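You operate a simulated robot arm through the tools that you are given. There is no shell and no other tool.

The job below is to be done with a simulated robot arm. You get a single attempt, and the scene is never put back.

JOB
Whisk the milk into the tea, simmer it on low and pour 155 to 205 ml into the white mug.
Fine: whisk back on the worktop; switch off before pouring; keep clear of the steam; pan by its handle, then on the trivet.

Only the result counts: the job must be done as asked and must still hold three seconds after the hand-in. Knocking over, shifting, dropping, spilling or breaking anything else fails it.

ROBOT AND FRAMES
A 7-joint arm with a two-finger parallel gripper, fixed in place. Base frame: the origin is at the foot of the arm, x ahead of it, y to its left, z up; the work surface is at about z = 920. Readings come in mm, rad, newtons and seconds.
With the tool pointing down near the work surface it reaches from about 340 to 780 mm from the base axis. Its first joint turns from -2.897 to 2.897 rad. Payload 3.91 kg.
Tool frame: the origin (TCP) lies between the finger pads and is the grasp point; the fingertips stand 30 mm ahead of it; z points along the fingers, y is the line along which they close. Largest opening 110 mm; finger width 20, thickness 10; the body of the gripper, 48 by 112 mm, starts 55 mm behind the TCP.
Orientation is told as [roll, pitch, yaw] about the base's x, y, z axes, in that order, counted from this pose: with the fingers straight down and closing along the base's y, the tool's x points along the base's -x, its y along +y and its z along -z.

CONTROLS
- The arm moves only by the tool move_arm. Its arguments are lists of equal length, an entry for each row: "offset": the shift along the tool's x, y, z in units of 25 mm (1.0 is 25 mm), a list of three; "rot": the turn, a rotation vector about the tool's x, y, z in units of 8 degrees (1.0 is 8 degrees), a list of three; "hand": the closure, from 0 (fully open) to 1 (shut). In form: {"offset": [[x, y, z], ...], "rot": [[rx, ry, rz], ...], "hand": [hand, ...]}. A call has 1 to 20 rows; each row shifts and turns the commanded pose from where the row before left it, along the tool's axes as they then stand. A call with a number of a shift or a turn outside -1 to 1 is refused whole. A row lasts 0.2 s, in which the tool goes at most 50 mm and 0.15 rad; a call with a longer step from one row to the next is refused whole, and so is a gripper value outside its range. Where a pose cannot be reached the arm comes as near as it can. A force on the tool above 40 N (or 10 N above the force at the start of the call, whichever is more), or a blocked arm, ends the call early, and 0.2 s more pass. The fingers move at their own pace (about 153 mm/s each) and stop on an object; they squeeze with about 42 N. The grip force told is the motor's: it shows also when the fingers shut on nothing. Time passes only in rows, and 0.2 s behind the last, so rows that do not move let the fingers close. The reply holds the time, the measured pose of the TCP, the force on the tool along the base axes, the opening and the grip force, in the units named above and with some noise, with the torque about the TCP (base axes, N m) and any sound that the robot's microphone picked up, and new pictures: "show" is both (left out), scene, wrist or none.
- Cameras (640 x 400 px; columns grow to the right, rows downward): "scene" is fixed at [56.9, 500.5, 1532.2]; the picture's right is [0.88, -0.48, 0.00], its down [-0.35, -0.64, -0.69] and it looks along [0.33, 0.60, -0.73] (base axes); focal length 214 px, centre (320, 200). "wrist" rides on the gripper at [77, 7, -114] in the tool frame; the picture's right is [-0.09, 1.00, 0.00], its down [-0.80, -0.07, -0.59] and it looks along [-0.59, -0.05, 0.80] (tool axes); focal length 270 px, centre (320, 200). There is no depth. A picture from a camera that has moved, and an enlarged one, comes with that camera's place and axes in the base frame and with its lens. The place of the scene camera against the robot may be out by one fixed shift of up to 25 mm in any direction.
- raise_lower(by): slides the trunk up (or, below 0, down) by that many mm; the arm rides with it, the base frame stays. It gives what a move gives, with no picture.
- inspect(camera, box): a new picture of the part [left, top, right, bottom] of that camera's present view, enlarged. The clock stands still meanwhile.
- job_done(): hands the job in; it is judged then, once.

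Nothing tells you positions but the pictures and the camera data. Unless the task says otherwise, let go and move clear before handing in.

The tools are called as a command line: name --argument value ..., lists and objects as JSON in quotes. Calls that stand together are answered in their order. move_arm: Moves the arm, as the interface text tells. Its arguments: {"type":"object","properties":{"offset":{"type":"array"},"rot":{"type":"array"},"hand":{"type":"array"},"show":{"type":"string","enum":["both","scene","wrist","none"]}},"required":["offset","rot","hand"]} The other tools are called the same way: raise_lower (by) slides the trunk up or down; inspect (camera, box) takes an enlarged picture of a part of a camera's view; job_done () hands the job in.

At the start:

```text
clock: 0.0
position: [318.2, 259.7, 1383.6]
ee_rot: [0.001, 0.0, -0.001]
contact_force: [-0.1, -0.9, -0.7]
ft_torque: [0.02, -0.01, -0.02]
width: 110.1
gripper_force: 0.0
trunk travel left (down, up): [-575.0, 35.0]
```

scene: 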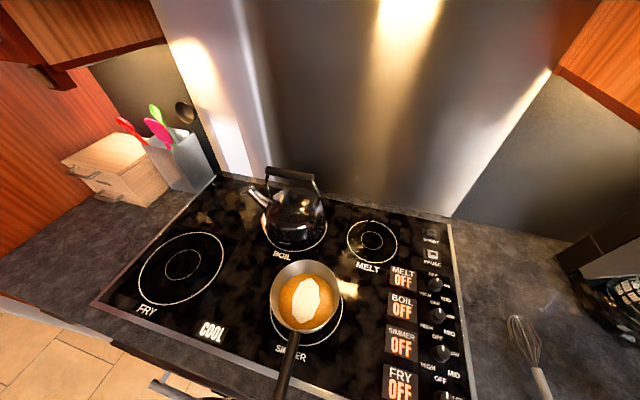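
wrist: 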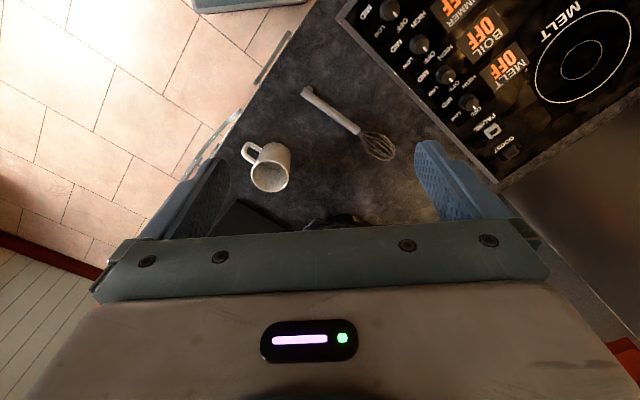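

I see the hob with a pan of tea and milk on the simmer ring, a kettle behind it, knobs on the right side of the hob, and the whisk and white mug on the worktop to the right. I'll enlarge some parts of both views before moving.

inspect --camera "scene" --box '[360, 210, 520, 400]'

inspect --camera "scene" --box '[220, 150, 380, 400]'

inspect --camera "wrist" --box '[220, 60, 420, 240]'

inspect --camera "wrist" --box '[340, 0, 640, 190]'

inspect --camera "scene" --box '[480, 200, 640, 400]'

```text
2.11 times, centred on (440, 305) of scene
camera zoom: at [56.9, 500.5, 1532.2], right [0.88, -0.48, 0.0], down [-0.35, -0.64, -0.69], along [0.33, 0.6, -0.73], focal length 452 px, centre (67, -21)
```

zoom: 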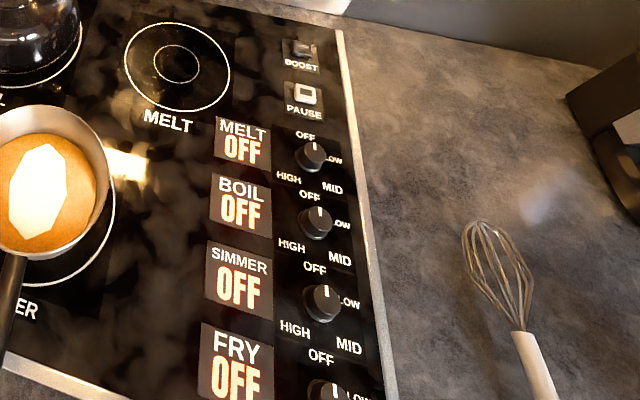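

```text
1.60 times, centred on (300, 275) of scene
camera zoom: at [56.9, 500.5, 1532.2], right [0.88, -0.48, 0.0], down [-0.35, -0.64, -0.69], along [0.33, 0.6, -0.73], focal length 343 px, centre (352, 80)
```

zoom: 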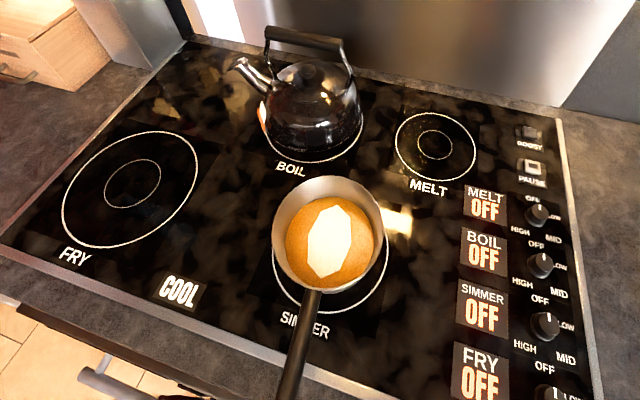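

```text
2.22 times, centred on (320, 150) of wrist
camera zoom: at [242.6, 266.4, 1497.3], right [0.09, 1.0, 0.0], down [0.8, -0.07, 0.59], along [0.59, -0.05, -0.8], focal length 601 px, centre (320, 311)
```

zoom: 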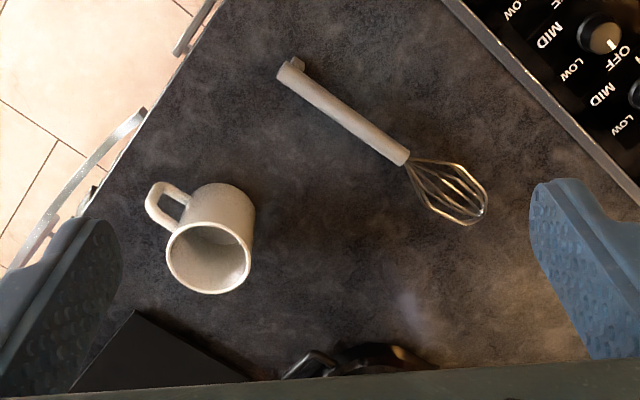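

```text
2.11 times, centred on (490, 95) of wrist
camera zoom: at [242.6, 266.4, 1497.3], right [0.09, 1.0, 0.0], down [0.8, -0.07, 0.59], along [0.59, -0.05, -0.8], focal length 569 px, centre (-38, 421)
```

zoom: 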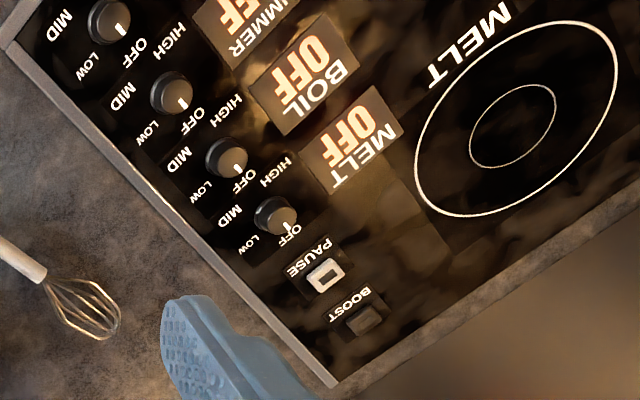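

```text
2.00 times, centred on (560, 300) of scene
camera zoom: at [56.9, 500.5, 1532.2], right [0.88, -0.48, 0.0], down [-0.35, -0.64, -0.69], along [0.33, 0.6, -0.73], focal length 429 px, centre (-160, 0)
```

zoom: 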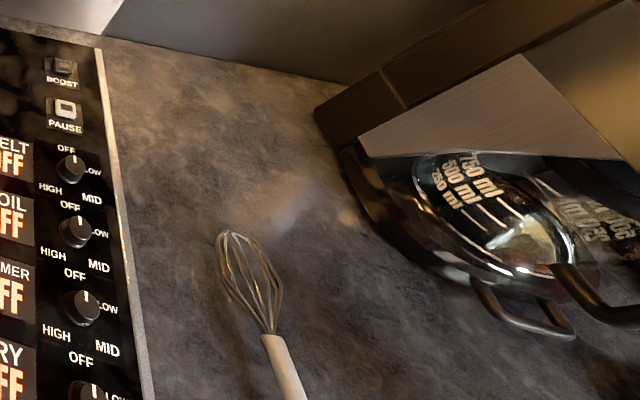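

The whisk lies at about (392,226) to (545,410), with its handle toward the front. The mug is near (545,115) and the simmer knob near (320,443). I haven't found the trivet yet, so I'll turn the wrist to look to the right.

move_arm --offset '[[0, 0, 0], [0, 0, 0], [0, 0, 0], [0, 0, 0], [0, 0, 0], [0, 0, 0]]' --rot '[[0, 0, 1], [0, 0, 1], [0, 0, 1], [0, 0, 1], [0, 0, 1], [0, 0, 1]]' --hand '[0, 0, 0, 0, 0, 0]'

```text
clock: 1.4
position: [319.0, 259.1, 1381.8]
ee_rot: [0.0, 0.001, -0.841]
contact_force: [0.4, 0.8, -0.2]
ft_torque: [0.0, 0.01, -0.01]
width: 110.2
gripper_force: 0.1
trunk travel left (down, up): [-575.0, 35.0]
camera wrist: at [273.3, 321.4, 1496.7], right [0.8, 0.6, 0.0], down [0.48, -0.64, 0.59], along [0.36, -0.48, -0.8], focal length 270 px, centre (320, 200)
```

scene: 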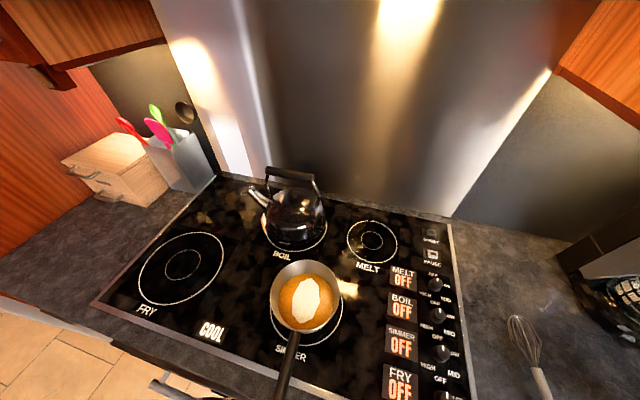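
wrist: 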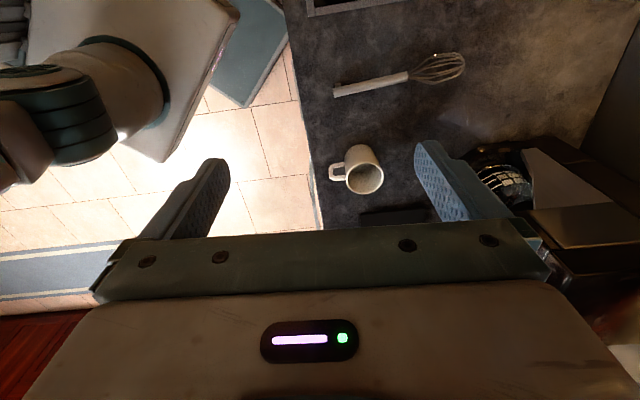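

A black slab just past the mug is probably the trivet. I'll move the hand in that direction to see it clearly.

move_arm --offset '[[-1, 0, 0], [-1, 0, 0], [-1, 0, 0], [-1, 0, 0], [-1, 0, 0], [-1, 0, 0], [-1, 0, 0], [-1, 0, 0]]' --rot '[[0, 0, 0], [0, 0, 0], [0, 0, 0], [0, 0, 0], [0, 0, 0], [0, 0, 0], [0, 0, 0], [0, 0, 0]]' --hand '[0, 0, 0, 0, 0, 0, 0, 0]' --show "wrist"

```text
clock: 3.2
position: [454.6, 111.0, 1383.4]
ee_rot: [0.001, 0.001, -0.834]
contact_force: [0.2, 0.3, 0.0]
ft_torque: [0.02, 0.04, -0.04]
width: 109.9
gripper_force: 0.0
trunk travel left (down, up): [-575.0, 35.0]
camera wrist: at [408.8, 172.8, 1497.7], right [0.8, 0.6, 0.0], down [0.48, -0.64, 0.59], along [0.36, -0.47, -0.8], focal length 270 px, centre (320, 200)
```

wrist: 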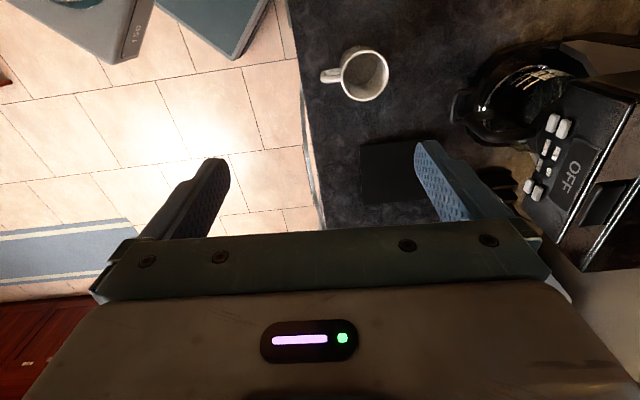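

inspect --camera "wrist" --box '[280, 20, 480, 220]'

inspect --camera "wrist" --box '[420, 20, 640, 240]'

```text
2.00 times, centred on (380, 120) of wrist
camera zoom: at [408.8, 172.8, 1497.7], right [0.8, 0.6, 0.0], down [0.48, -0.64, 0.59], along [0.36, -0.47, -0.8], focal length 541 px, centre (200, 360)
```

zoom: 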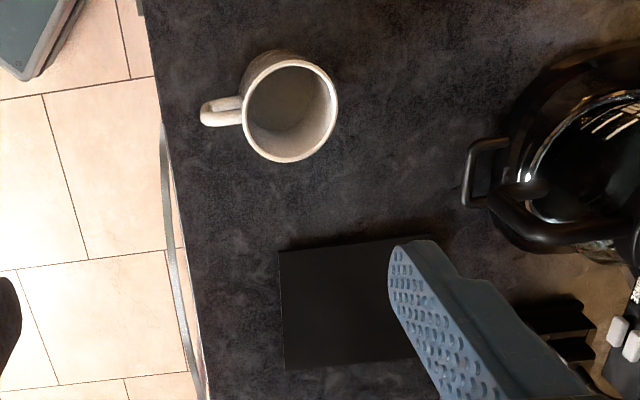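

```text
1.82 times, centred on (530, 130) of wrist
camera zoom: at [408.8, 172.8, 1497.7], right [0.8, 0.6, 0.0], down [0.48, -0.64, 0.59], along [0.36, -0.47, -0.8], focal length 491 px, centre (-62, 327)
```

zoom: 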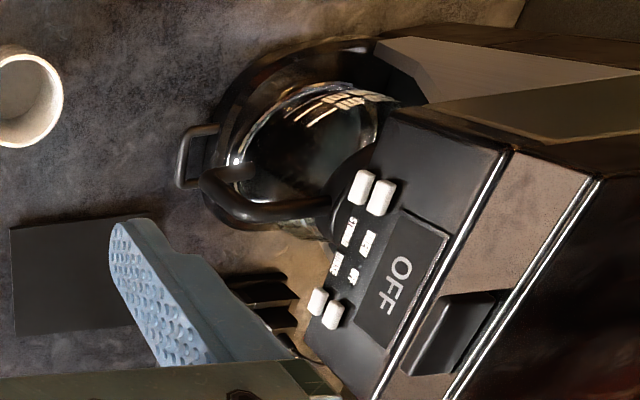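

move_arm --offset '[[-1, 0, 0], [-1, 0, 0], [-1, 0, 0], [-1, 0, 0], [-1, 0, 0], [-1, 0, 0]]' --rot '[[0, 0, 0], [0, 0, 0], [0, 0, 0], [0, 0, 0], [0, 0, 0], [0, 0, 0]]' --hand '[0, 0, 0, 0, 0, 0]' --show "wrist"

```text
clock: 4.6
position: [553.6, -1.9, 1381.5]
ee_rot: [0.002, -0.001, -0.839]
contact_force: [-0.4, -0.2, -0.2]
ft_torque: [0.0, -0.01, 0.01]
width: 110.0
gripper_force: 0.0
trunk travel left (down, up): [-575.0, 35.0]
camera wrist: at [507.5, 60.7, 1495.6], right [0.8, 0.6, 0.0], down [0.48, -0.64, 0.59], along [0.36, -0.48, -0.8], focal length 270 px, centre (320, 200)
```

wrist: 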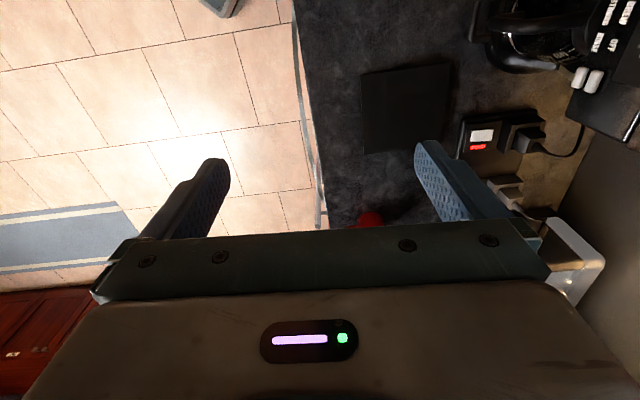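

The trivet is a black slab about 170 mm square, centred near (771,21). The mug rim is centred near (528,137) at z about 1014. Next I'll move high over the whisk handle and check whether the wrist can turn far enough to hold the whisk with its head on the tool's +x side.

move_arm --offset '[[0.941, 0.269, 0], [0.941, 0.269, 0], [0.941, 0.269, 0], [0.941, 0.269, 0], [0.941, 0.269, 0], [0.941, 0.269, 0], [0.941, 0.269, 0], [0.941, 0.269, 0], [0.941, 0.269, 0], [0.941, 0.269, 0], [0.941, 0.269, 0], [0.941, 0.269, 0]]' --rot '[[0, 0, 0], [0, 0, 0], [0, 0, 0], [0, 0, 0], [0, 0, 0], [0, 0, 0], [0, 0, 0], [0, 0, 0], [0, 0, 0], [0, 0, 0], [0, 0, 0], [0, 0, 0]]' --hand '[0, 0, 0, 0, 0, 0, 0, 0, 0, 0, 0, 0]' --show "none"

move_arm --offset '[[0, 0, 0], [0, 0, 0], [0, 0, 0], [0, 0, 0], [0, 0, 0], [0, 0, 0], [0, 0, 0], [0, 0, 0], [0, 0, 0], [0, 0, 0]]' --rot '[[0, 0, 1], [0, 0, 1], [0, 0, 1], [0, 0, 1], [0, 0, 1], [0, 0, 1], [0, 0, 1], [0, 0, 1], [0, 0, 1], [0, 0, 1]]' --hand '[0, 0, 0, 0, 0, 0, 0, 0, 0, 0]'

```text
clock: 7.2
position: [423.1, 263.2, 1382.9]
ee_rot: [0.001, -0.003, -0.837]
contact_force: [0.2, 0.0, -0.8]
ft_torque: [-0.02, 0.0, 0.01]
width: 109.8
gripper_force: 0.1
trunk travel left (down, up): [-575.0, 35.0]
```

```text
clock: 9.4
position: [423.3, 262.3, 1383.7]
ee_rot: [0.001, 0.0, -2.236]
contact_force: [-0.4, -0.6, 0.1]
ft_torque: [0.01, 0.0, -0.04]
width: 110.0
gripper_force: 0.1
trunk travel left (down, up): [-575.0, 35.0]
camera wrist: at [477.8, 319.2, 1496.9], right [0.73, -0.68, 0.0], down [-0.55, -0.59, 0.59], along [-0.41, -0.43, -0.8], focal length 270 px, centre (320, 200)
```

scene: 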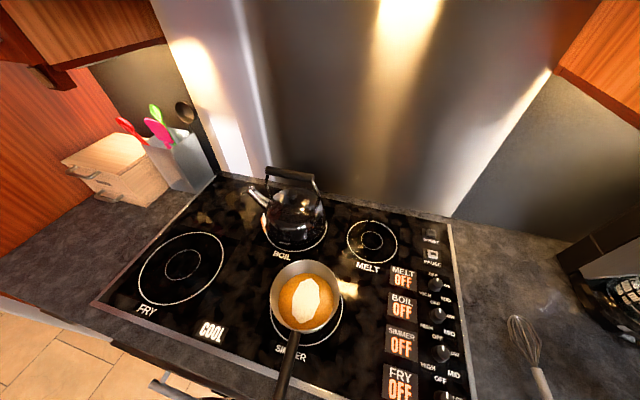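
wrist: 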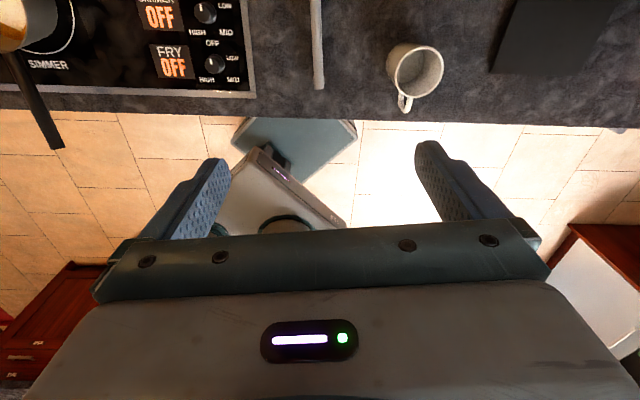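

The wrist reaches yaw -2.24, so I can grip the whisk that way. I'll descend over the handle about 40 mm from its end, and stop at z of about 1060 for another look.

move_arm --offset '[[-0.22, -0.045, 1], [-0.22, -0.045, 1], [-0.22, -0.045, 1], [0, 0, 1], [0, 0, 1], [0, 0, 1], [0, 0, 1], [0, 0, 1], [0, 0, 1], [0, 0, 1], [0, 0, 1], [0, 0, 1], [0, 0, 0.92]]' --rot '[[0, 0, 0.125], [0, 0, 0], [0, 0, 0], [0, 0, 0], [0, 0, 0], [0, 0, 0], [0, 0, 0], [0, 0, 0], [0, 0, 0], [0, 0, 0], [0, 0, 0], [0, 0, 0], [0, 0, 0]]' --hand '[0, 0, 0, 0, 0, 0, 0, 0, 0, 0, 0, 0, 0]'

```text
clock: 12.2
position: [412.4, 252.6, 1060.9]
ee_rot: [-0.001, 0.0, -2.25]
contact_force: [-0.5, 0.1, -0.2]
ft_torque: [-0.02, -0.02, 0.0]
width: 110.2
gripper_force: 0.0
trunk travel left (down, up): [-575.0, 35.0]
camera wrist: at [466.1, 307.7, 1175.4], right [0.72, -0.69, 0.0], down [-0.56, -0.58, 0.59], along [-0.41, -0.43, -0.8], focal length 270 px, centre (320, 200)
```

scene: 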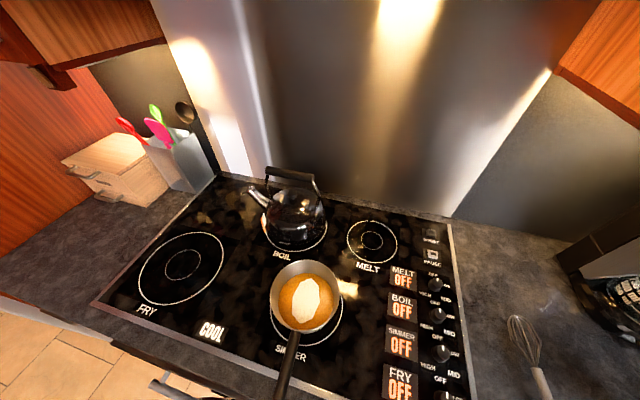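
wrist: 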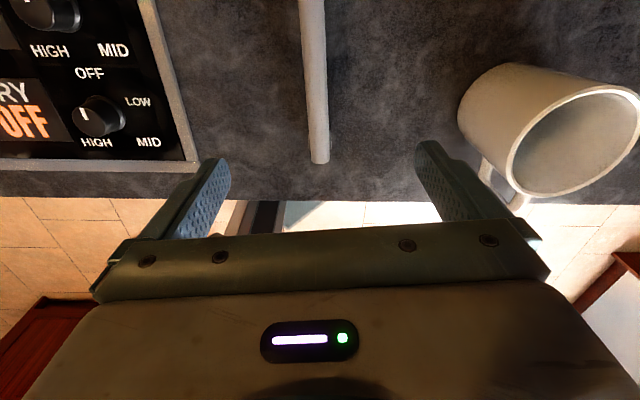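

The handle lines up between the fingers. I'll go down to just above the worktop.

move_arm --offset '[[-0.2, -0.04, 0.85], [-0.16, -0.04, 0.85], [0, 0, 0.85], [0, 0, 0.85], [0, 0, 0.84], [0, 0, 0]]' --rot '[[0, 0, 0.1], [0, 0, 0.1], [0, 0, 0], [0, 0, 0], [0, 0, 0], [0, 0, 0]]' --hand '[0, 0, 0, 0, 0, 0]'

```text
clock: 13.6
position: [403.8, 246.1, 953.6]
ee_rot: [0.001, 0.0, -2.28]
contact_force: [0.3, 0.3, -0.4]
ft_torque: [0.0, -0.01, 0.03]
width: 110.0
gripper_force: 0.2
trunk travel left (down, up): [-575.0, 35.0]
camera wrist: at [459.5, 299.7, 1068.4], right [0.7, -0.71, 0.0], down [-0.57, -0.56, 0.59], along [-0.42, -0.42, -0.8], focal length 270 px, centre (320, 200)
```

scene: 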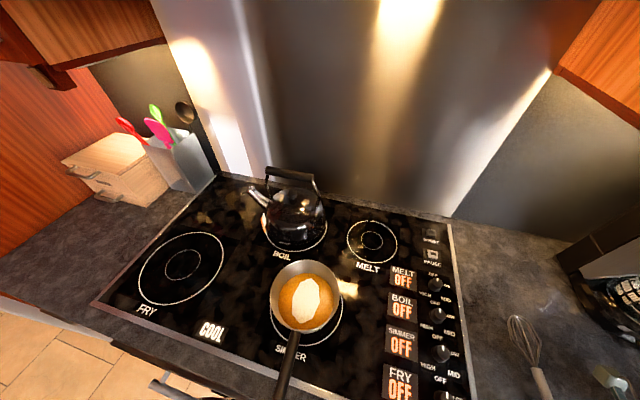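
wrist: 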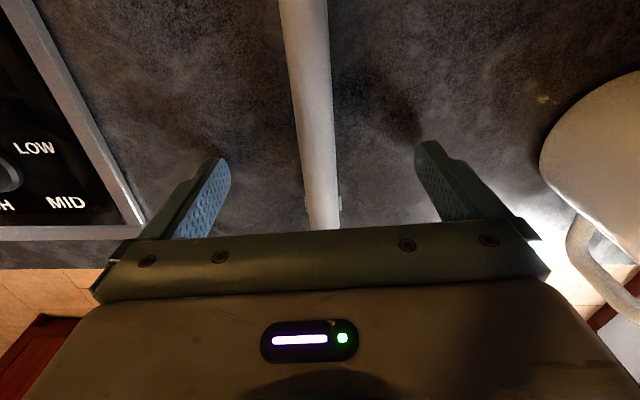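

move_arm --offset '[[0, 0, 0.07], [0, 0, 0], [0, 0, 0], [0, 0, 0], [0, 0, 0], [0, 0, 0]]' --rot '[[0, 0, 0], [0, 0, 0], [0, 0, 0], [0, 0, 0], [0, 0, 0], [0, 0, 0]]' --hand '[0, 0.5, 0.7, 1, 1, 1]' --show "wrist"

```text
clock: 15.0
position: [404.3, 247.3, 952.0]
ee_rot: [-0.001, 0.001, -2.279]
contact_force: [1.1, -0.8, 0.8]
ft_torque: [0.02, -0.03, -0.05]
width: 17.1
gripper_force: 42.5
trunk travel left (down, up): [-575.0, 35.0]
camera wrist: at [459.5, 300.0, 1066.5], right [0.7, -0.71, 0.0], down [-0.57, -0.56, 0.59], along [-0.42, -0.42, -0.8], focal length 270 px, centre (320, 200)
```

wrist: 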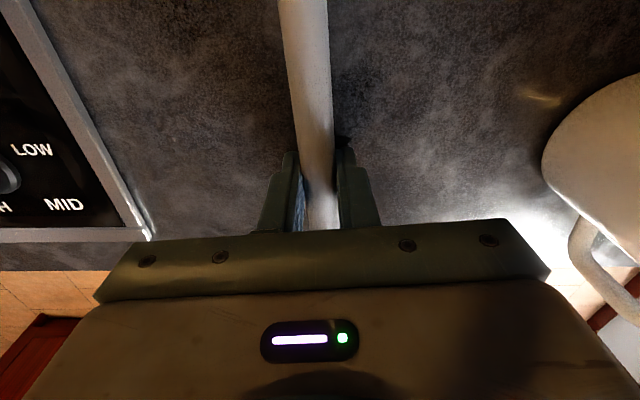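

Gripped at 17 mm. I'll lift it straight up and check that it holds.

move_arm --offset '[[0, 0, -0.2], [0, 0, -0.6], [0, 0, -1], [0, 0, -1], [0, 0, -1], [0, 0, -1], [0, 0, -1], [0, 0, -1], [0, 0, -1], [0, 0, -1], [0, 0, -1], [0, 0, -1], [0, 0, -1]]' --rot '[[0, 0, 0], [0, 0, 0], [0, 0, 0], [0, 0, 0], [0, 0, 0], [0, 0, 0], [0, 0, 0], [0, 0, 0], [0, 0, 0], [0, 0, 0], [0, 0, 0], [0, 0, 0], [0, 0, 0]]' --hand '[1, 1, 1, 1, 1, 1, 1, 1, 1, 1, 1, 1, 1]'

```text
clock: 17.8
position: [404.5, 246.6, 1247.4]
ee_rot: [0.0, -0.001, -2.277]
contact_force: [-1.0, 0.6, -0.2]
ft_torque: [-0.03, 0.07, -0.02]
width: 17.0
gripper_force: 41.6
trunk travel left (down, up): [-575.0, 35.0]
camera wrist: at [459.6, 300.2, 1362.7], right [0.7, -0.71, 0.0], down [-0.57, -0.56, 0.59], along [-0.42, -0.42, -0.8], focal length 270 px, centre (320, 200)
```

scene: 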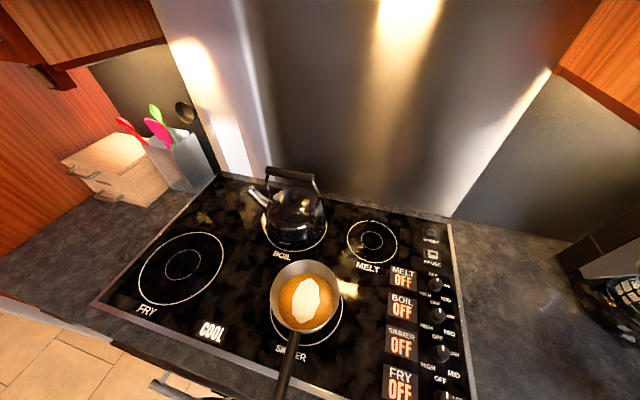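
wrist: 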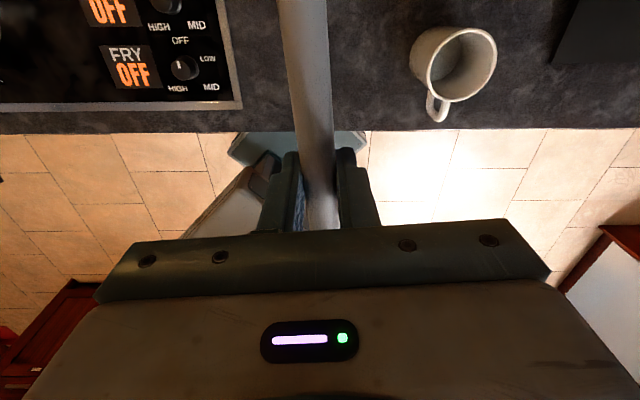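

The whisk is held, with its head on the tool's +x side. I'll turn the wrist back by about 208° so the head points towards the base, then carry it to the pan and tilt it down.

move_arm --offset '[[0, 0, 0], [0, 0, 0], [0, 0, 0], [0, 0, 0], [0, 0, 0], [0, 0, 0], [0, 0, 0], [0, 0, 0], [0, 0, 0], [0, 0, 0], [0, 0, 0], [0, 0, 0], [0, 0, 0]]' --rot '[[0, 0, -1], [0, 0, -1], [0, 0, -1], [0, 0, -1], [0, 0, -1], [0, 0, -1], [0, 0, -1], [0, 0, -1], [0, 0, -1], [0, 0, -1], [0, 0, -1], [0, 0, -1], [0, 0, -1]]' --hand '[1, 1, 1, 1, 1, 1, 1, 1, 1, 1, 1, 1, 1]' --show "wrist"

move_arm --offset '[[0, 0, 0], [0, 0, 0], [0, 0, 0], [0, 0, 0], [0, 0, 0], [0, 0, 0], [0, 0, 0], [0, 0, 0], [0, 0, 0], [0, 0, 0], [0, 0, 0], [0, 0, 0], [0, 0, 0]]' --rot '[[0, 0, -1], [0, 0, -1], [0, 0, -1], [0, 0, -1], [0, 0, -1], [0, 0, -1], [0, 0, -1], [0, 0, -1], [0, 0, -1], [0, 0, -1], [0, 0, -1], [0, 0, -1], [0, 0, -1]]' --hand '[1, 1, 1, 1, 1, 1, 1, 1, 1, 1, 1, 1, 1]'

```text
clock: 20.6
position: [404.7, 245.3, 1247.3]
ee_rot: [0.0, 0.001, -0.46]
contact_force: [-0.4, 0.9, 0.0]
ft_torque: [-0.02, -0.04, 0.01]
width: 17.2
gripper_force: 42.1
trunk travel left (down, up): [-575.0, 35.0]
camera wrist: at [338.8, 286.4, 1361.9], right [0.52, 0.85, 0.0], down [0.69, -0.42, 0.59], along [0.51, -0.31, -0.8], focal length 270 px, centre (320, 200)
```

wrist: 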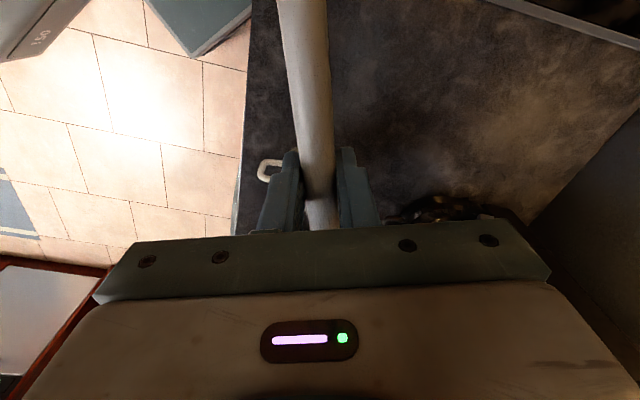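

```text
clock: 23.4
position: [404.6, 247.0, 1247.9]
ee_rot: [0.0, 0.0, 1.355]
contact_force: [-0.6, -0.6, -0.4]
ft_torque: [0.07, 0.01, -0.03]
width: 17.0
gripper_force: 42.4
trunk travel left (down, up): [-575.0, 35.0]
camera wrist: at [381.8, 173.3, 1362.1], right [-0.95, 0.3, 0.0], down [0.24, 0.77, 0.59], along [0.18, 0.57, -0.8], focal length 270 px, centre (320, 200)
```

scene: 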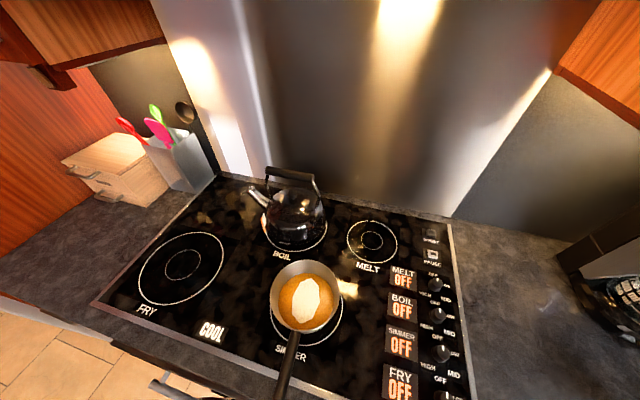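
wrist: 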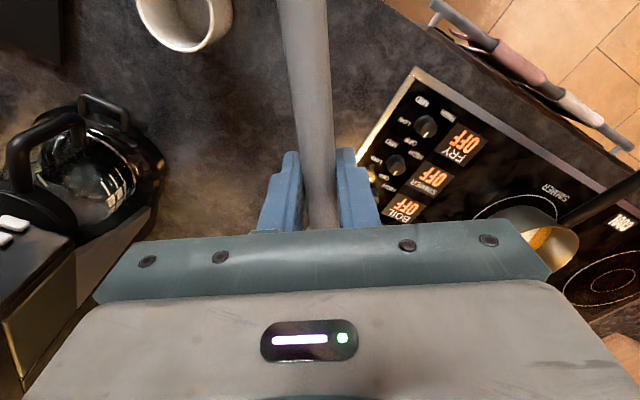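

move_arm --offset '[[-0.96, 0.867, 0], [-0.96, 0.867, 0], [-0.96, 0.867, 0], [-0.96, 0.867, 0], [-0.96, 0.867, 0], [-0.96, 0.867, 0], [-0.96, 0.867, 0], [-0.96, 0.867, 0], [-0.96, 0.867, 0], [-0.96, 0.867, 0], [-0.96, 0.867, 0], [-0.96, 0.867, 0], [-0.96, 0.867, 0], [-0.96, 0.867, 0]]' --rot '[[0, 0, 0], [0, 0, 0], [0, 0, 0], [0, 0, 0], [0, 0, 0], [0, 0, 0], [0, 0, 0], [0, 0, 0], [0, 0, 0], [0, 0, 0], [0, 0, 0], [0, 0, 0], [0, 0, 0], [0, 0, 0]]' --hand '[1, 1, 1, 1, 1, 1, 1, 1, 1, 1, 1, 1, 1, 1]'

```text
clock: 26.4
position: [179.8, 643.4, 1247.1]
ee_rot: [-0.002, 0.002, 1.353]
contact_force: [0.6, 0.0, 0.2]
ft_torque: [0.07, -0.03, 0.0]
width: 17.2
gripper_force: 42.4
trunk travel left (down, up): [-575.0, 35.0]
camera wrist: at [156.3, 570.6, 1361.1], right [-0.95, 0.3, 0.0], down [0.24, 0.77, 0.59], along [0.18, 0.56, -0.81], focal length 270 px, centre (320, 200)
```

scene: 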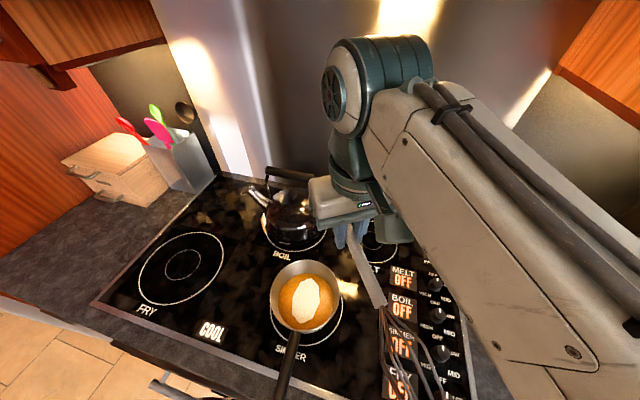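
wrist: 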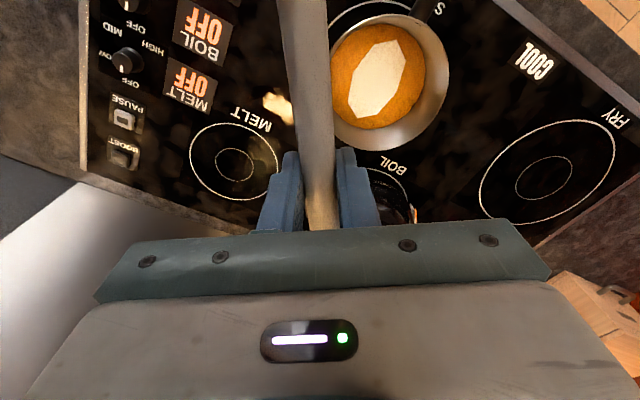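

inspect --camera "wrist" --box '[300, 0, 500, 180]'

inspect --camera "scene" --box '[240, 220, 460, 400]'

```text
2.22 times, centred on (400, 90) of wrist
camera zoom: at [156.3, 570.6, 1361.1], right [-0.95, 0.3, 0.0], down [0.24, 0.77, 0.59], along [0.18, 0.56, -0.81], focal length 601 px, centre (142, 444)
```

zoom: 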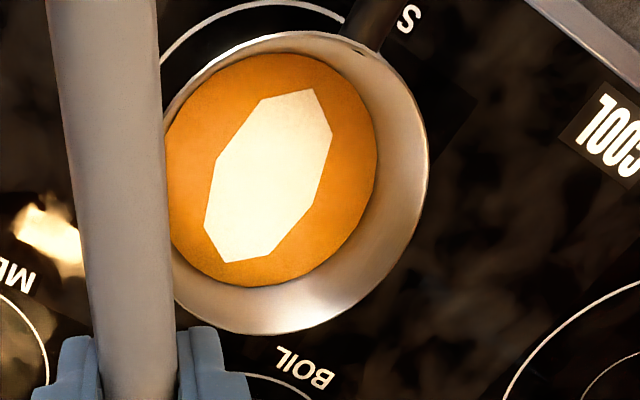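

```text
2.22 times, centred on (350, 310) of scene
camera zoom: at [56.9, 500.5, 1532.2], right [0.88, -0.48, 0.0], down [-0.35, -0.64, -0.69], along [0.33, 0.6, -0.73], focal length 477 px, centre (253, -44)
```

zoom: 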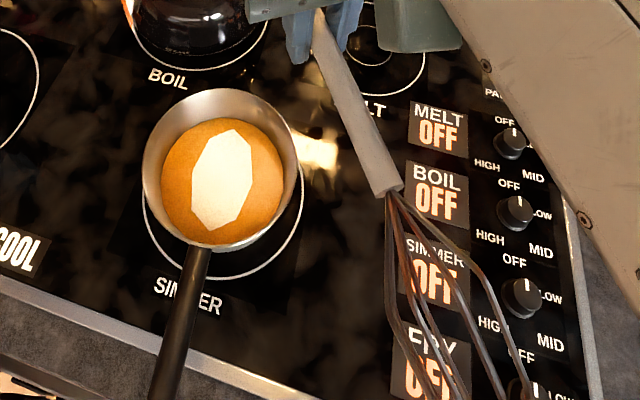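

The pan's rim is centred near (97,685), with the tea low inside it. I'll rise 60 mm and tilt the tool 80° so the whisk hangs nearly vertical.

move_arm --offset '[[0, 0, -1], [0, 0, -1], [0, 0, -0.6], [0, 0, 0], [0, 0, 0], [0, 0, 0], [0, 0, 0], [0, 0, 0], [0, 0, 0], [0, 0, 0], [0, 0, 0], [0, 0, 0], [0, 0, 0]]' --rot '[[0, 0, 0], [0, 0, 0], [0, 0, 0], [0, -1, 0], [0, -1, 0], [0, -1, 0], [0, -1, 0], [0, -1, 0], [0, -1, 0], [0, -1, 0], [0, -1, 0], [0, -1, 0], [0, -1, 0]]' --hand '[1, 1, 1, 1, 1, 1, 1, 1, 1, 1, 1, 1, 1]'

```text
clock: 29.2
position: [182.5, 630.3, 1279.0]
ee_rot: [0.008, -1.397, 1.344]
contact_force: [0.0, 0.6, -1.0]
ft_torque: [0.05, 0.04, 0.03]
width: 17.4
gripper_force: 42.5
out of reach, approached as far as the arm can: row 1, 2, 3
trunk travel left (down, up): [-575.0, 35.0]
camera wrist: at [149.3, 509.3, 1222.4], right [-0.97, 0.23, 0.09], down [-0.03, -0.45, 0.89], along [0.25, 0.86, 0.44], focal length 270 px, centre (320, 200)
```

scene: 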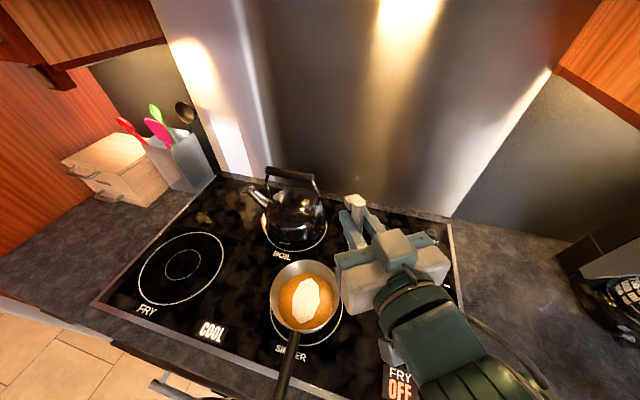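
wrist: 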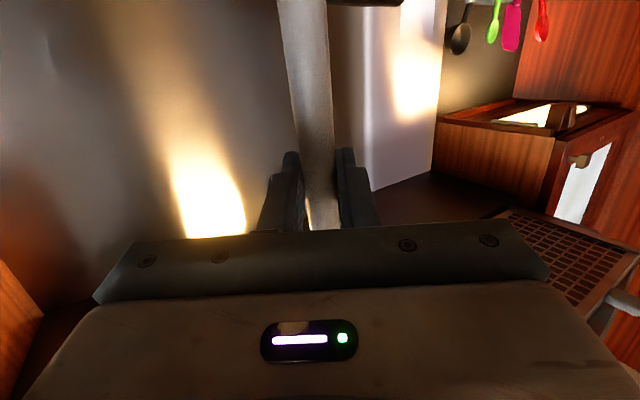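

Tilted and holding. From here the hand would block the fixed camera's view of the pan, so I'll swing the body round the whisk to the right by about 58°.

move_arm --offset '[[0, 0, 0], [0, 0, 0], [0, 0, 0], [0, 0, 0], [0, 0, 0], [0, 0, 0], [0, 0, 0], [0, 0, 0]]' --rot '[[-0.893, 0, -0.158], [-0.893, 0, -0.158], [-0.893, 0, -0.158], [-0.893, 0, -0.158], [-0.893, 0, -0.158], [-0.893, 0, -0.158], [-0.893, 0, -0.158], [-0.893, 0, -0.158]]' --hand '[1, 1, 1, 1, 1, 1, 1, 1]' --show "scene"

```text
clock: 31.0
position: [183.9, 630.8, 1278.4]
ee_rot: [0.009, -1.396, 2.357]
contact_force: [0.3, 1.0, -0.7]
ft_torque: [0.0, 0.05, 0.01]
width: 17.3
gripper_force: 41.8
trunk travel left (down, up): [-575.0, 35.0]
```

scene: 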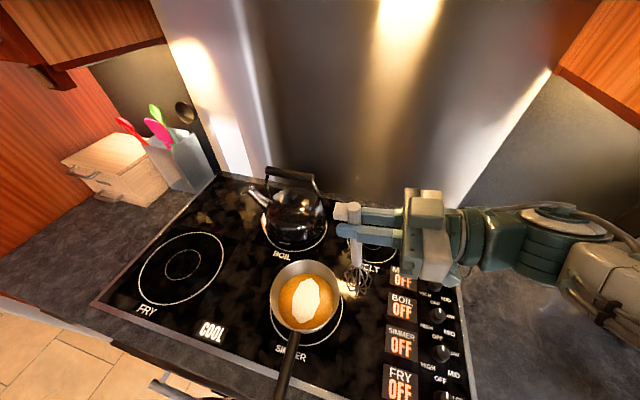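

inspect --camera "scene" --box '[250, 190, 430, 350]'

```text
2.50 times, centred on (340, 270) of scene
camera zoom: at [56.9, 500.5, 1532.2], right [0.88, -0.48, 0.0], down [-0.35, -0.64, -0.69], along [0.33, 0.6, -0.73], focal length 536 px, centre (270, 25)
```

zoom: 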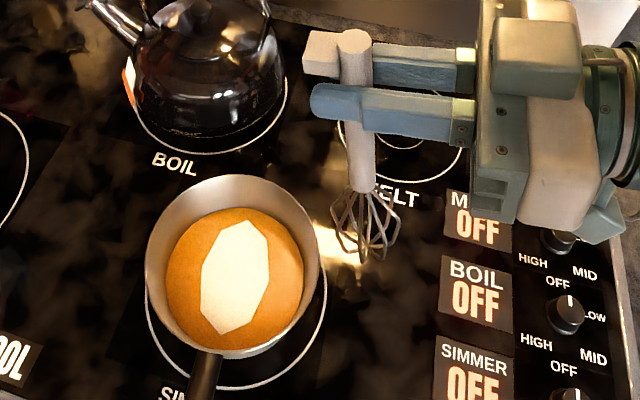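

The whisk hangs nearly vertical with a clear view. I'll move the head over the pan centre at the same height and check where it sits.

move_arm --offset '[[-0.162, 0.124, 0.914], [-0.162, 0.124, 0.914], [-0.162, 0.124, 0.914], [-0.162, 0.124, 0.914], [-0.162, 0.124, 0.914]]' --rot '[[0, 0, 0], [0, 0, 0], [0, 0, 0], [0, 0, 0], [0, 0, 0]]' --hand '[1, 1, 1, 1, 1]' --show "none"

inspect --camera "scene" --box '[220, 190, 400, 350]'

```text
clock: 32.2
position: [88.8, 702.2, 1277.9]
ee_rot: [0.004, -1.395, 2.361]
contact_force: [-0.9, 0.5, -0.4]
ft_torque: [-0.01, 0.03, 0.01]
width: 17.4
gripper_force: 42.4
trunk travel left (down, up): [-575.0, 35.0]
```

```text
2.50 times, centred on (310, 270) of scene
camera zoom: at [56.9, 500.5, 1532.2], right [0.88, -0.48, 0.0], down [-0.35, -0.64, -0.69], along [0.33, 0.6, -0.73], focal length 536 px, centre (345, 25)
```

zoom: 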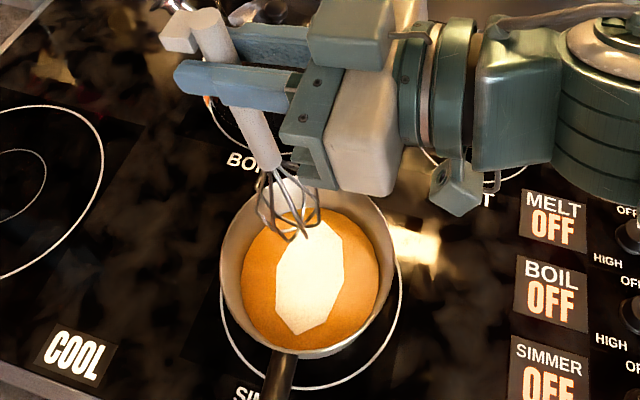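

The tip is directly over the liquid centre. I'll lower it 100 mm and look.

move_arm --offset '[[0.985, 0, 0.174], [0.985, 0, 0.174], [0.985, 0, 0.174], [0.985, 0, 0.174]]' --rot '[[0, 0, 0], [0, 0, 0], [0, 0, 0], [0, 0, 0]]' --hand '[1, 1, 1, 1]' --show "none"

inspect --camera "scene" --box '[220, 190, 400, 350]'

```text
clock: 33.2
position: [88.2, 699.9, 1180.9]
ee_rot: [-0.002, -1.397, 2.366]
contact_force: [0.2, 0.8, 0.1]
ft_torque: [-0.01, 0.01, -0.02]
width: 17.2
gripper_force: 42.4
trunk travel left (down, up): [-575.0, 35.0]
```

```text
2.50 times, centred on (310, 270) of scene
camera zoom: at [56.9, 500.5, 1532.2], right [0.88, -0.48, 0.0], down [-0.35, -0.64, -0.69], along [0.33, 0.6, -0.73], focal length 536 px, centre (345, 25)
```

zoom: 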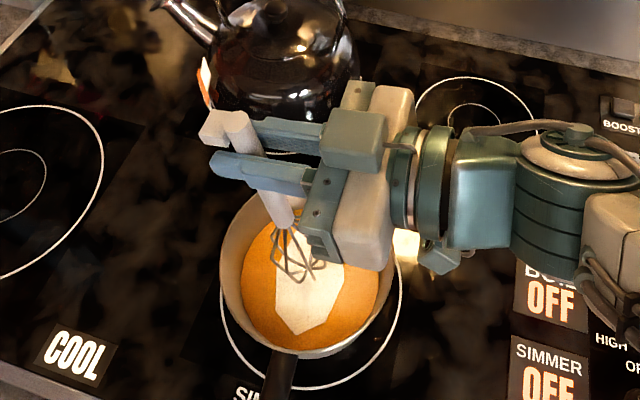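

move_arm --offset '[[0.492, 0, 0.087], [0.45, 0, 0.08], [0, 0, 0]]' --rot '[[0, 0, 0], [0, 0, 0], [0, 0, 0]]' --hand '[1, 1, 1]' --show "none"

inspect --camera "scene" --box '[250, 230, 370, 330]'

```text
clock: 34.0
position: [89.8, 700.4, 1156.4]
ee_rot: [0.001, -1.396, 2.36]
contact_force: [-0.6, 0.0, 0.6]
ft_torque: [0.04, 0.02, -0.02]
width: 17.2
gripper_force: 42.2
trunk travel left (down, up): [-575.0, 35.0]
```

```text
4.00 times, centred on (310, 280) of scene
camera zoom: at [56.9, 500.5, 1532.2], right [0.88, -0.48, 0.0], down [-0.35, -0.64, -0.69], along [0.33, 0.6, -0.73], focal length 858 px, centre (360, -120)
```

zoom: 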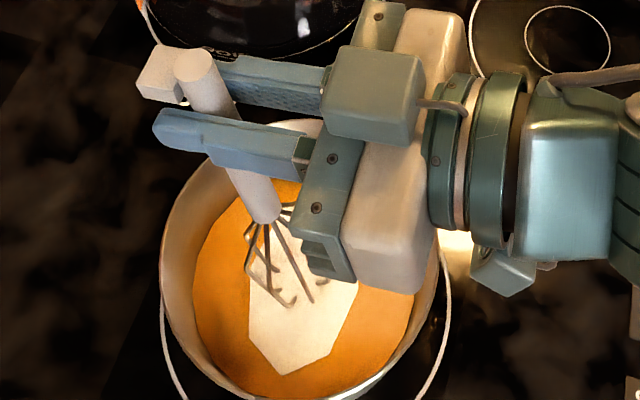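

The whisk is in the liquid. I'll lower it 6 mm more and stir two circles of 25 mm radius.

move_arm --offset '[[0.236, 0, 0.042], [-0.174, 0, 0.985], [0.041, 0.643, -0.23], [0.103, 0.342, -0.583], [0.117, -0.119, -0.664], [0.077, -0.524, -0.433], [0, -0.684, 0], [-0.077, -0.524, 0.433], [-0.117, -0.119, 0.664], [-0.103, 0.342, 0.583], [-0.041, 0.643, 0.23], [0.041, 0.643, -0.23], [0.103, 0.342, -0.583], [0.117, -0.119, -0.664], [0.077, -0.524, -0.433], [0, -0.684, 0], [-0.077, -0.524, 0.433], [-0.117, -0.119, 0.664], [-0.103, 0.342, 0.583], [-0.041, 0.643, 0.23]]' --rot '[[0, 0, 0], [0, 0, 0], [0, 0, 0], [0, 0, 0], [0, 0, 0], [0, 0, 0], [0, 0, 0], [0, 0, 0], [0, 0, 0], [0, 0, 0], [0, 0, 0], [0, 0, 0], [0, 0, 0], [0, 0, 0], [0, 0, 0], [0, 0, 0], [0, 0, 0], [0, 0, 0], [0, 0, 0], [0, 0, 0]]' --hand '[1, 1, 1, 1, 1, 1, 1, 1, 1, 1, 1, 1, 1, 1, 1, 1, 1, 1, 1, 1]' --show "none"

inspect --camera "scene" --box '[230, 220, 390, 340]'

```text
clock: 38.2
position: [70.9, 717.7, 1148.5]
ee_rot: [-0.002, -1.397, 2.368]
contact_force: [0.0, 0.1, -0.5]
ft_torque: [0.02, 0.01, -0.01]
width: 17.2
gripper_force: 41.6
trunk travel left (down, up): [-575.0, 35.0]
```

```text
3.33 times, centred on (310, 280) of scene
camera zoom: at [56.9, 500.5, 1532.2], right [0.88, -0.48, 0.0], down [-0.35, -0.64, -0.69], along [0.33, 0.6, -0.73], focal length 715 px, centre (353, -67)
```

zoom: 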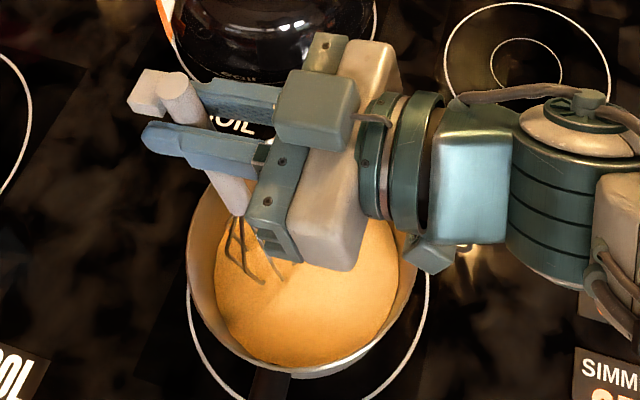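

The milk has nearly blended in. I'll do two more circles to finish, then return to the centre.

move_arm --offset '[[0.041, 0.643, -0.23], [0.103, 0.342, -0.583], [0.117, -0.119, -0.664], [0.077, -0.524, -0.433], [0, -0.684, 0], [-0.077, -0.524, 0.433], [-0.117, -0.119, 0.664], [-0.103, 0.342, 0.583], [-0.041, 0.643, 0.23], [0.041, 0.643, -0.23], [0.103, 0.342, -0.583], [0.117, -0.119, -0.664], [0.077, -0.524, -0.433], [0, -0.684, 0], [-0.077, -0.524, 0.433], [-0.117, -0.119, 0.664], [-0.103, 0.342, 0.583], [-0.041, 0.643, 0.23], [0.174, 0, -0.985], [0, 0, 0]]' --rot '[[0, 0, 0], [0, 0, 0], [0, 0, 0], [0, 0, 0], [0, 0, 0], [0, 0, 0], [0, 0, 0], [0, 0, 0], [0, 0, 0], [0, 0, 0], [0, 0, 0], [0, 0, 0], [0, 0, 0], [0, 0, 0], [0, 0, 0], [0, 0, 0], [0, 0, 0], [0, 0, 0], [0, 0, 0], [0, 0, 0]]' --hand '[1, 1, 1, 1, 1, 1, 1, 1, 1, 1, 1, 1, 1, 1, 1, 1, 1, 1, 1, 1]' --show "none"

inspect --camera "scene" --box '[230, 220, 390, 340]'

```text
clock: 42.4
position: [89.1, 700.2, 1150.2]
ee_rot: [0.001, -1.395, 2.365]
contact_force: [0.0, -0.4, -0.7]
ft_torque: [0.03, 0.02, -0.01]
width: 16.9
gripper_force: 42.2
trunk travel left (down, up): [-575.0, 35.0]
```

```text
3.33 times, centred on (310, 280) of scene
camera zoom: at [56.9, 500.5, 1532.2], right [0.88, -0.48, 0.0], down [-0.35, -0.64, -0.69], along [0.33, 0.6, -0.73], focal length 715 px, centre (353, -67)
```

zoom: 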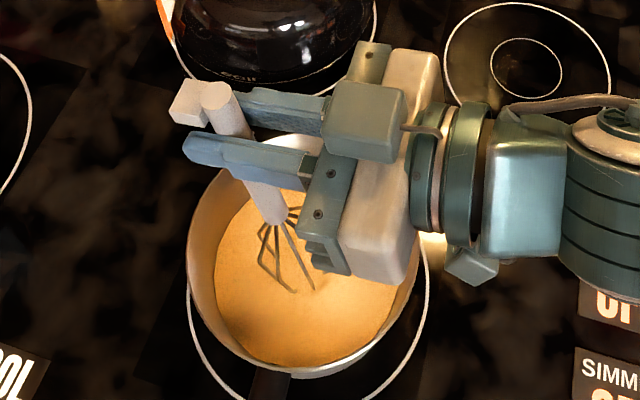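

The tea is evenly mixed and the pan hasn't moved. I'll lift the whisk out and take it back the way it came.

move_arm --offset '[[-0.5, 0, -0.088], [-0.5, 0, -0.088], [0, 0, 0], [0, 0, 0], [-0.985, 0, -0.174], [-0.985, 0, -0.174], [-0.985, 0, -0.174], [-0.985, 0, -0.174], [0, 0, 0], [0, 0, 0], [0.162, -0.124, -0.914], [0.162, -0.124, -0.914], [0.162, -0.124, -0.914], [0.162, -0.124, -0.914], [0.162, -0.124, -0.914]]' --rot '[[0, 0, 0], [0, 0, 0], [0, 0, 0], [0, 0, 0], [0, 0, 0], [0, 0, 0], [0, 0, 0], [0, 0, 0], [0, 0, 0], [0, 0, 0], [0, 0, 0], [0, 0, 0], [0, 0, 0], [0, 0, 0], [0, 0, 0]]' --hand '[1, 1, 1, 1, 1, 1, 1, 1, 1, 1, 1, 1, 1, 1, 1]' --show "scene"

move_arm --offset '[[0, 0, 0], [0, 0, 0], [0, 0, 0], [0, 0, 0], [0, 0, 0], [0, 0, 0], [0, 0, 0], [0, 0, 0], [0, 0, 0], [0, 0, 0], [0, 0, 0], [0, 0, 0], [0, 0, 0], [0, 0, 0], [0, 0, 0], [0, 0, 0], [0, 0, 0], [0, 0, 0]]' --rot '[[0.893, 0, 0.158], [0.893, 0, 0.158], [0.893, 0, 0.158], [0.893, 0, 0.158], [0.893, 0, 0.158], [0.893, 0, 0.158], [0.893, 0, 0.158], [0.893, 0, 0.158], [0, 1, 0], [0, 1, 0], [0, 1, 0], [0, 1, 0], [0, 1, 0], [0, 1, 0], [0, 1, 0], [0, 1, 0], [0, 1, 0], [0, 1, 0]]' --hand '[1, 1, 1, 1, 1, 1, 1, 1, 1, 1, 1, 1, 1, 1, 1, 1, 1, 1]' --show "scene"

```text
clock: 45.6
position: [183.0, 629.6, 1274.1]
ee_rot: [0.0, -1.395, 2.362]
contact_force: [0.0, -0.3, -0.7]
ft_torque: [-0.03, 0.01, 0.02]
width: 17.0
gripper_force: 41.3
trunk travel left (down, up): [-575.0, 35.0]
```

scene: 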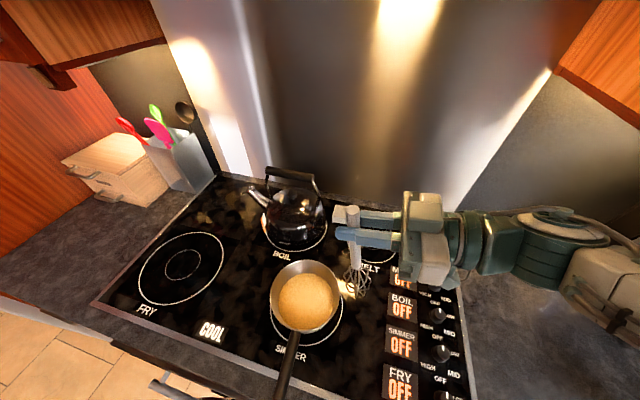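

```text
clock: 49.4
position: [184.5, 632.1, 1271.9]
ee_rot: [0.001, 0.006, 1.35]
contact_force: [0.4, 0.8, 0.0]
ft_torque: [0.02, 0.01, -0.02]
width: 17.3
gripper_force: 41.5
trunk travel left (down, up): [-575.0, 35.0]
```

scene: 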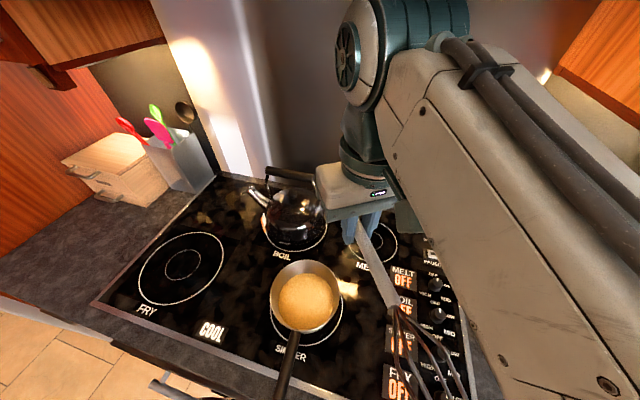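

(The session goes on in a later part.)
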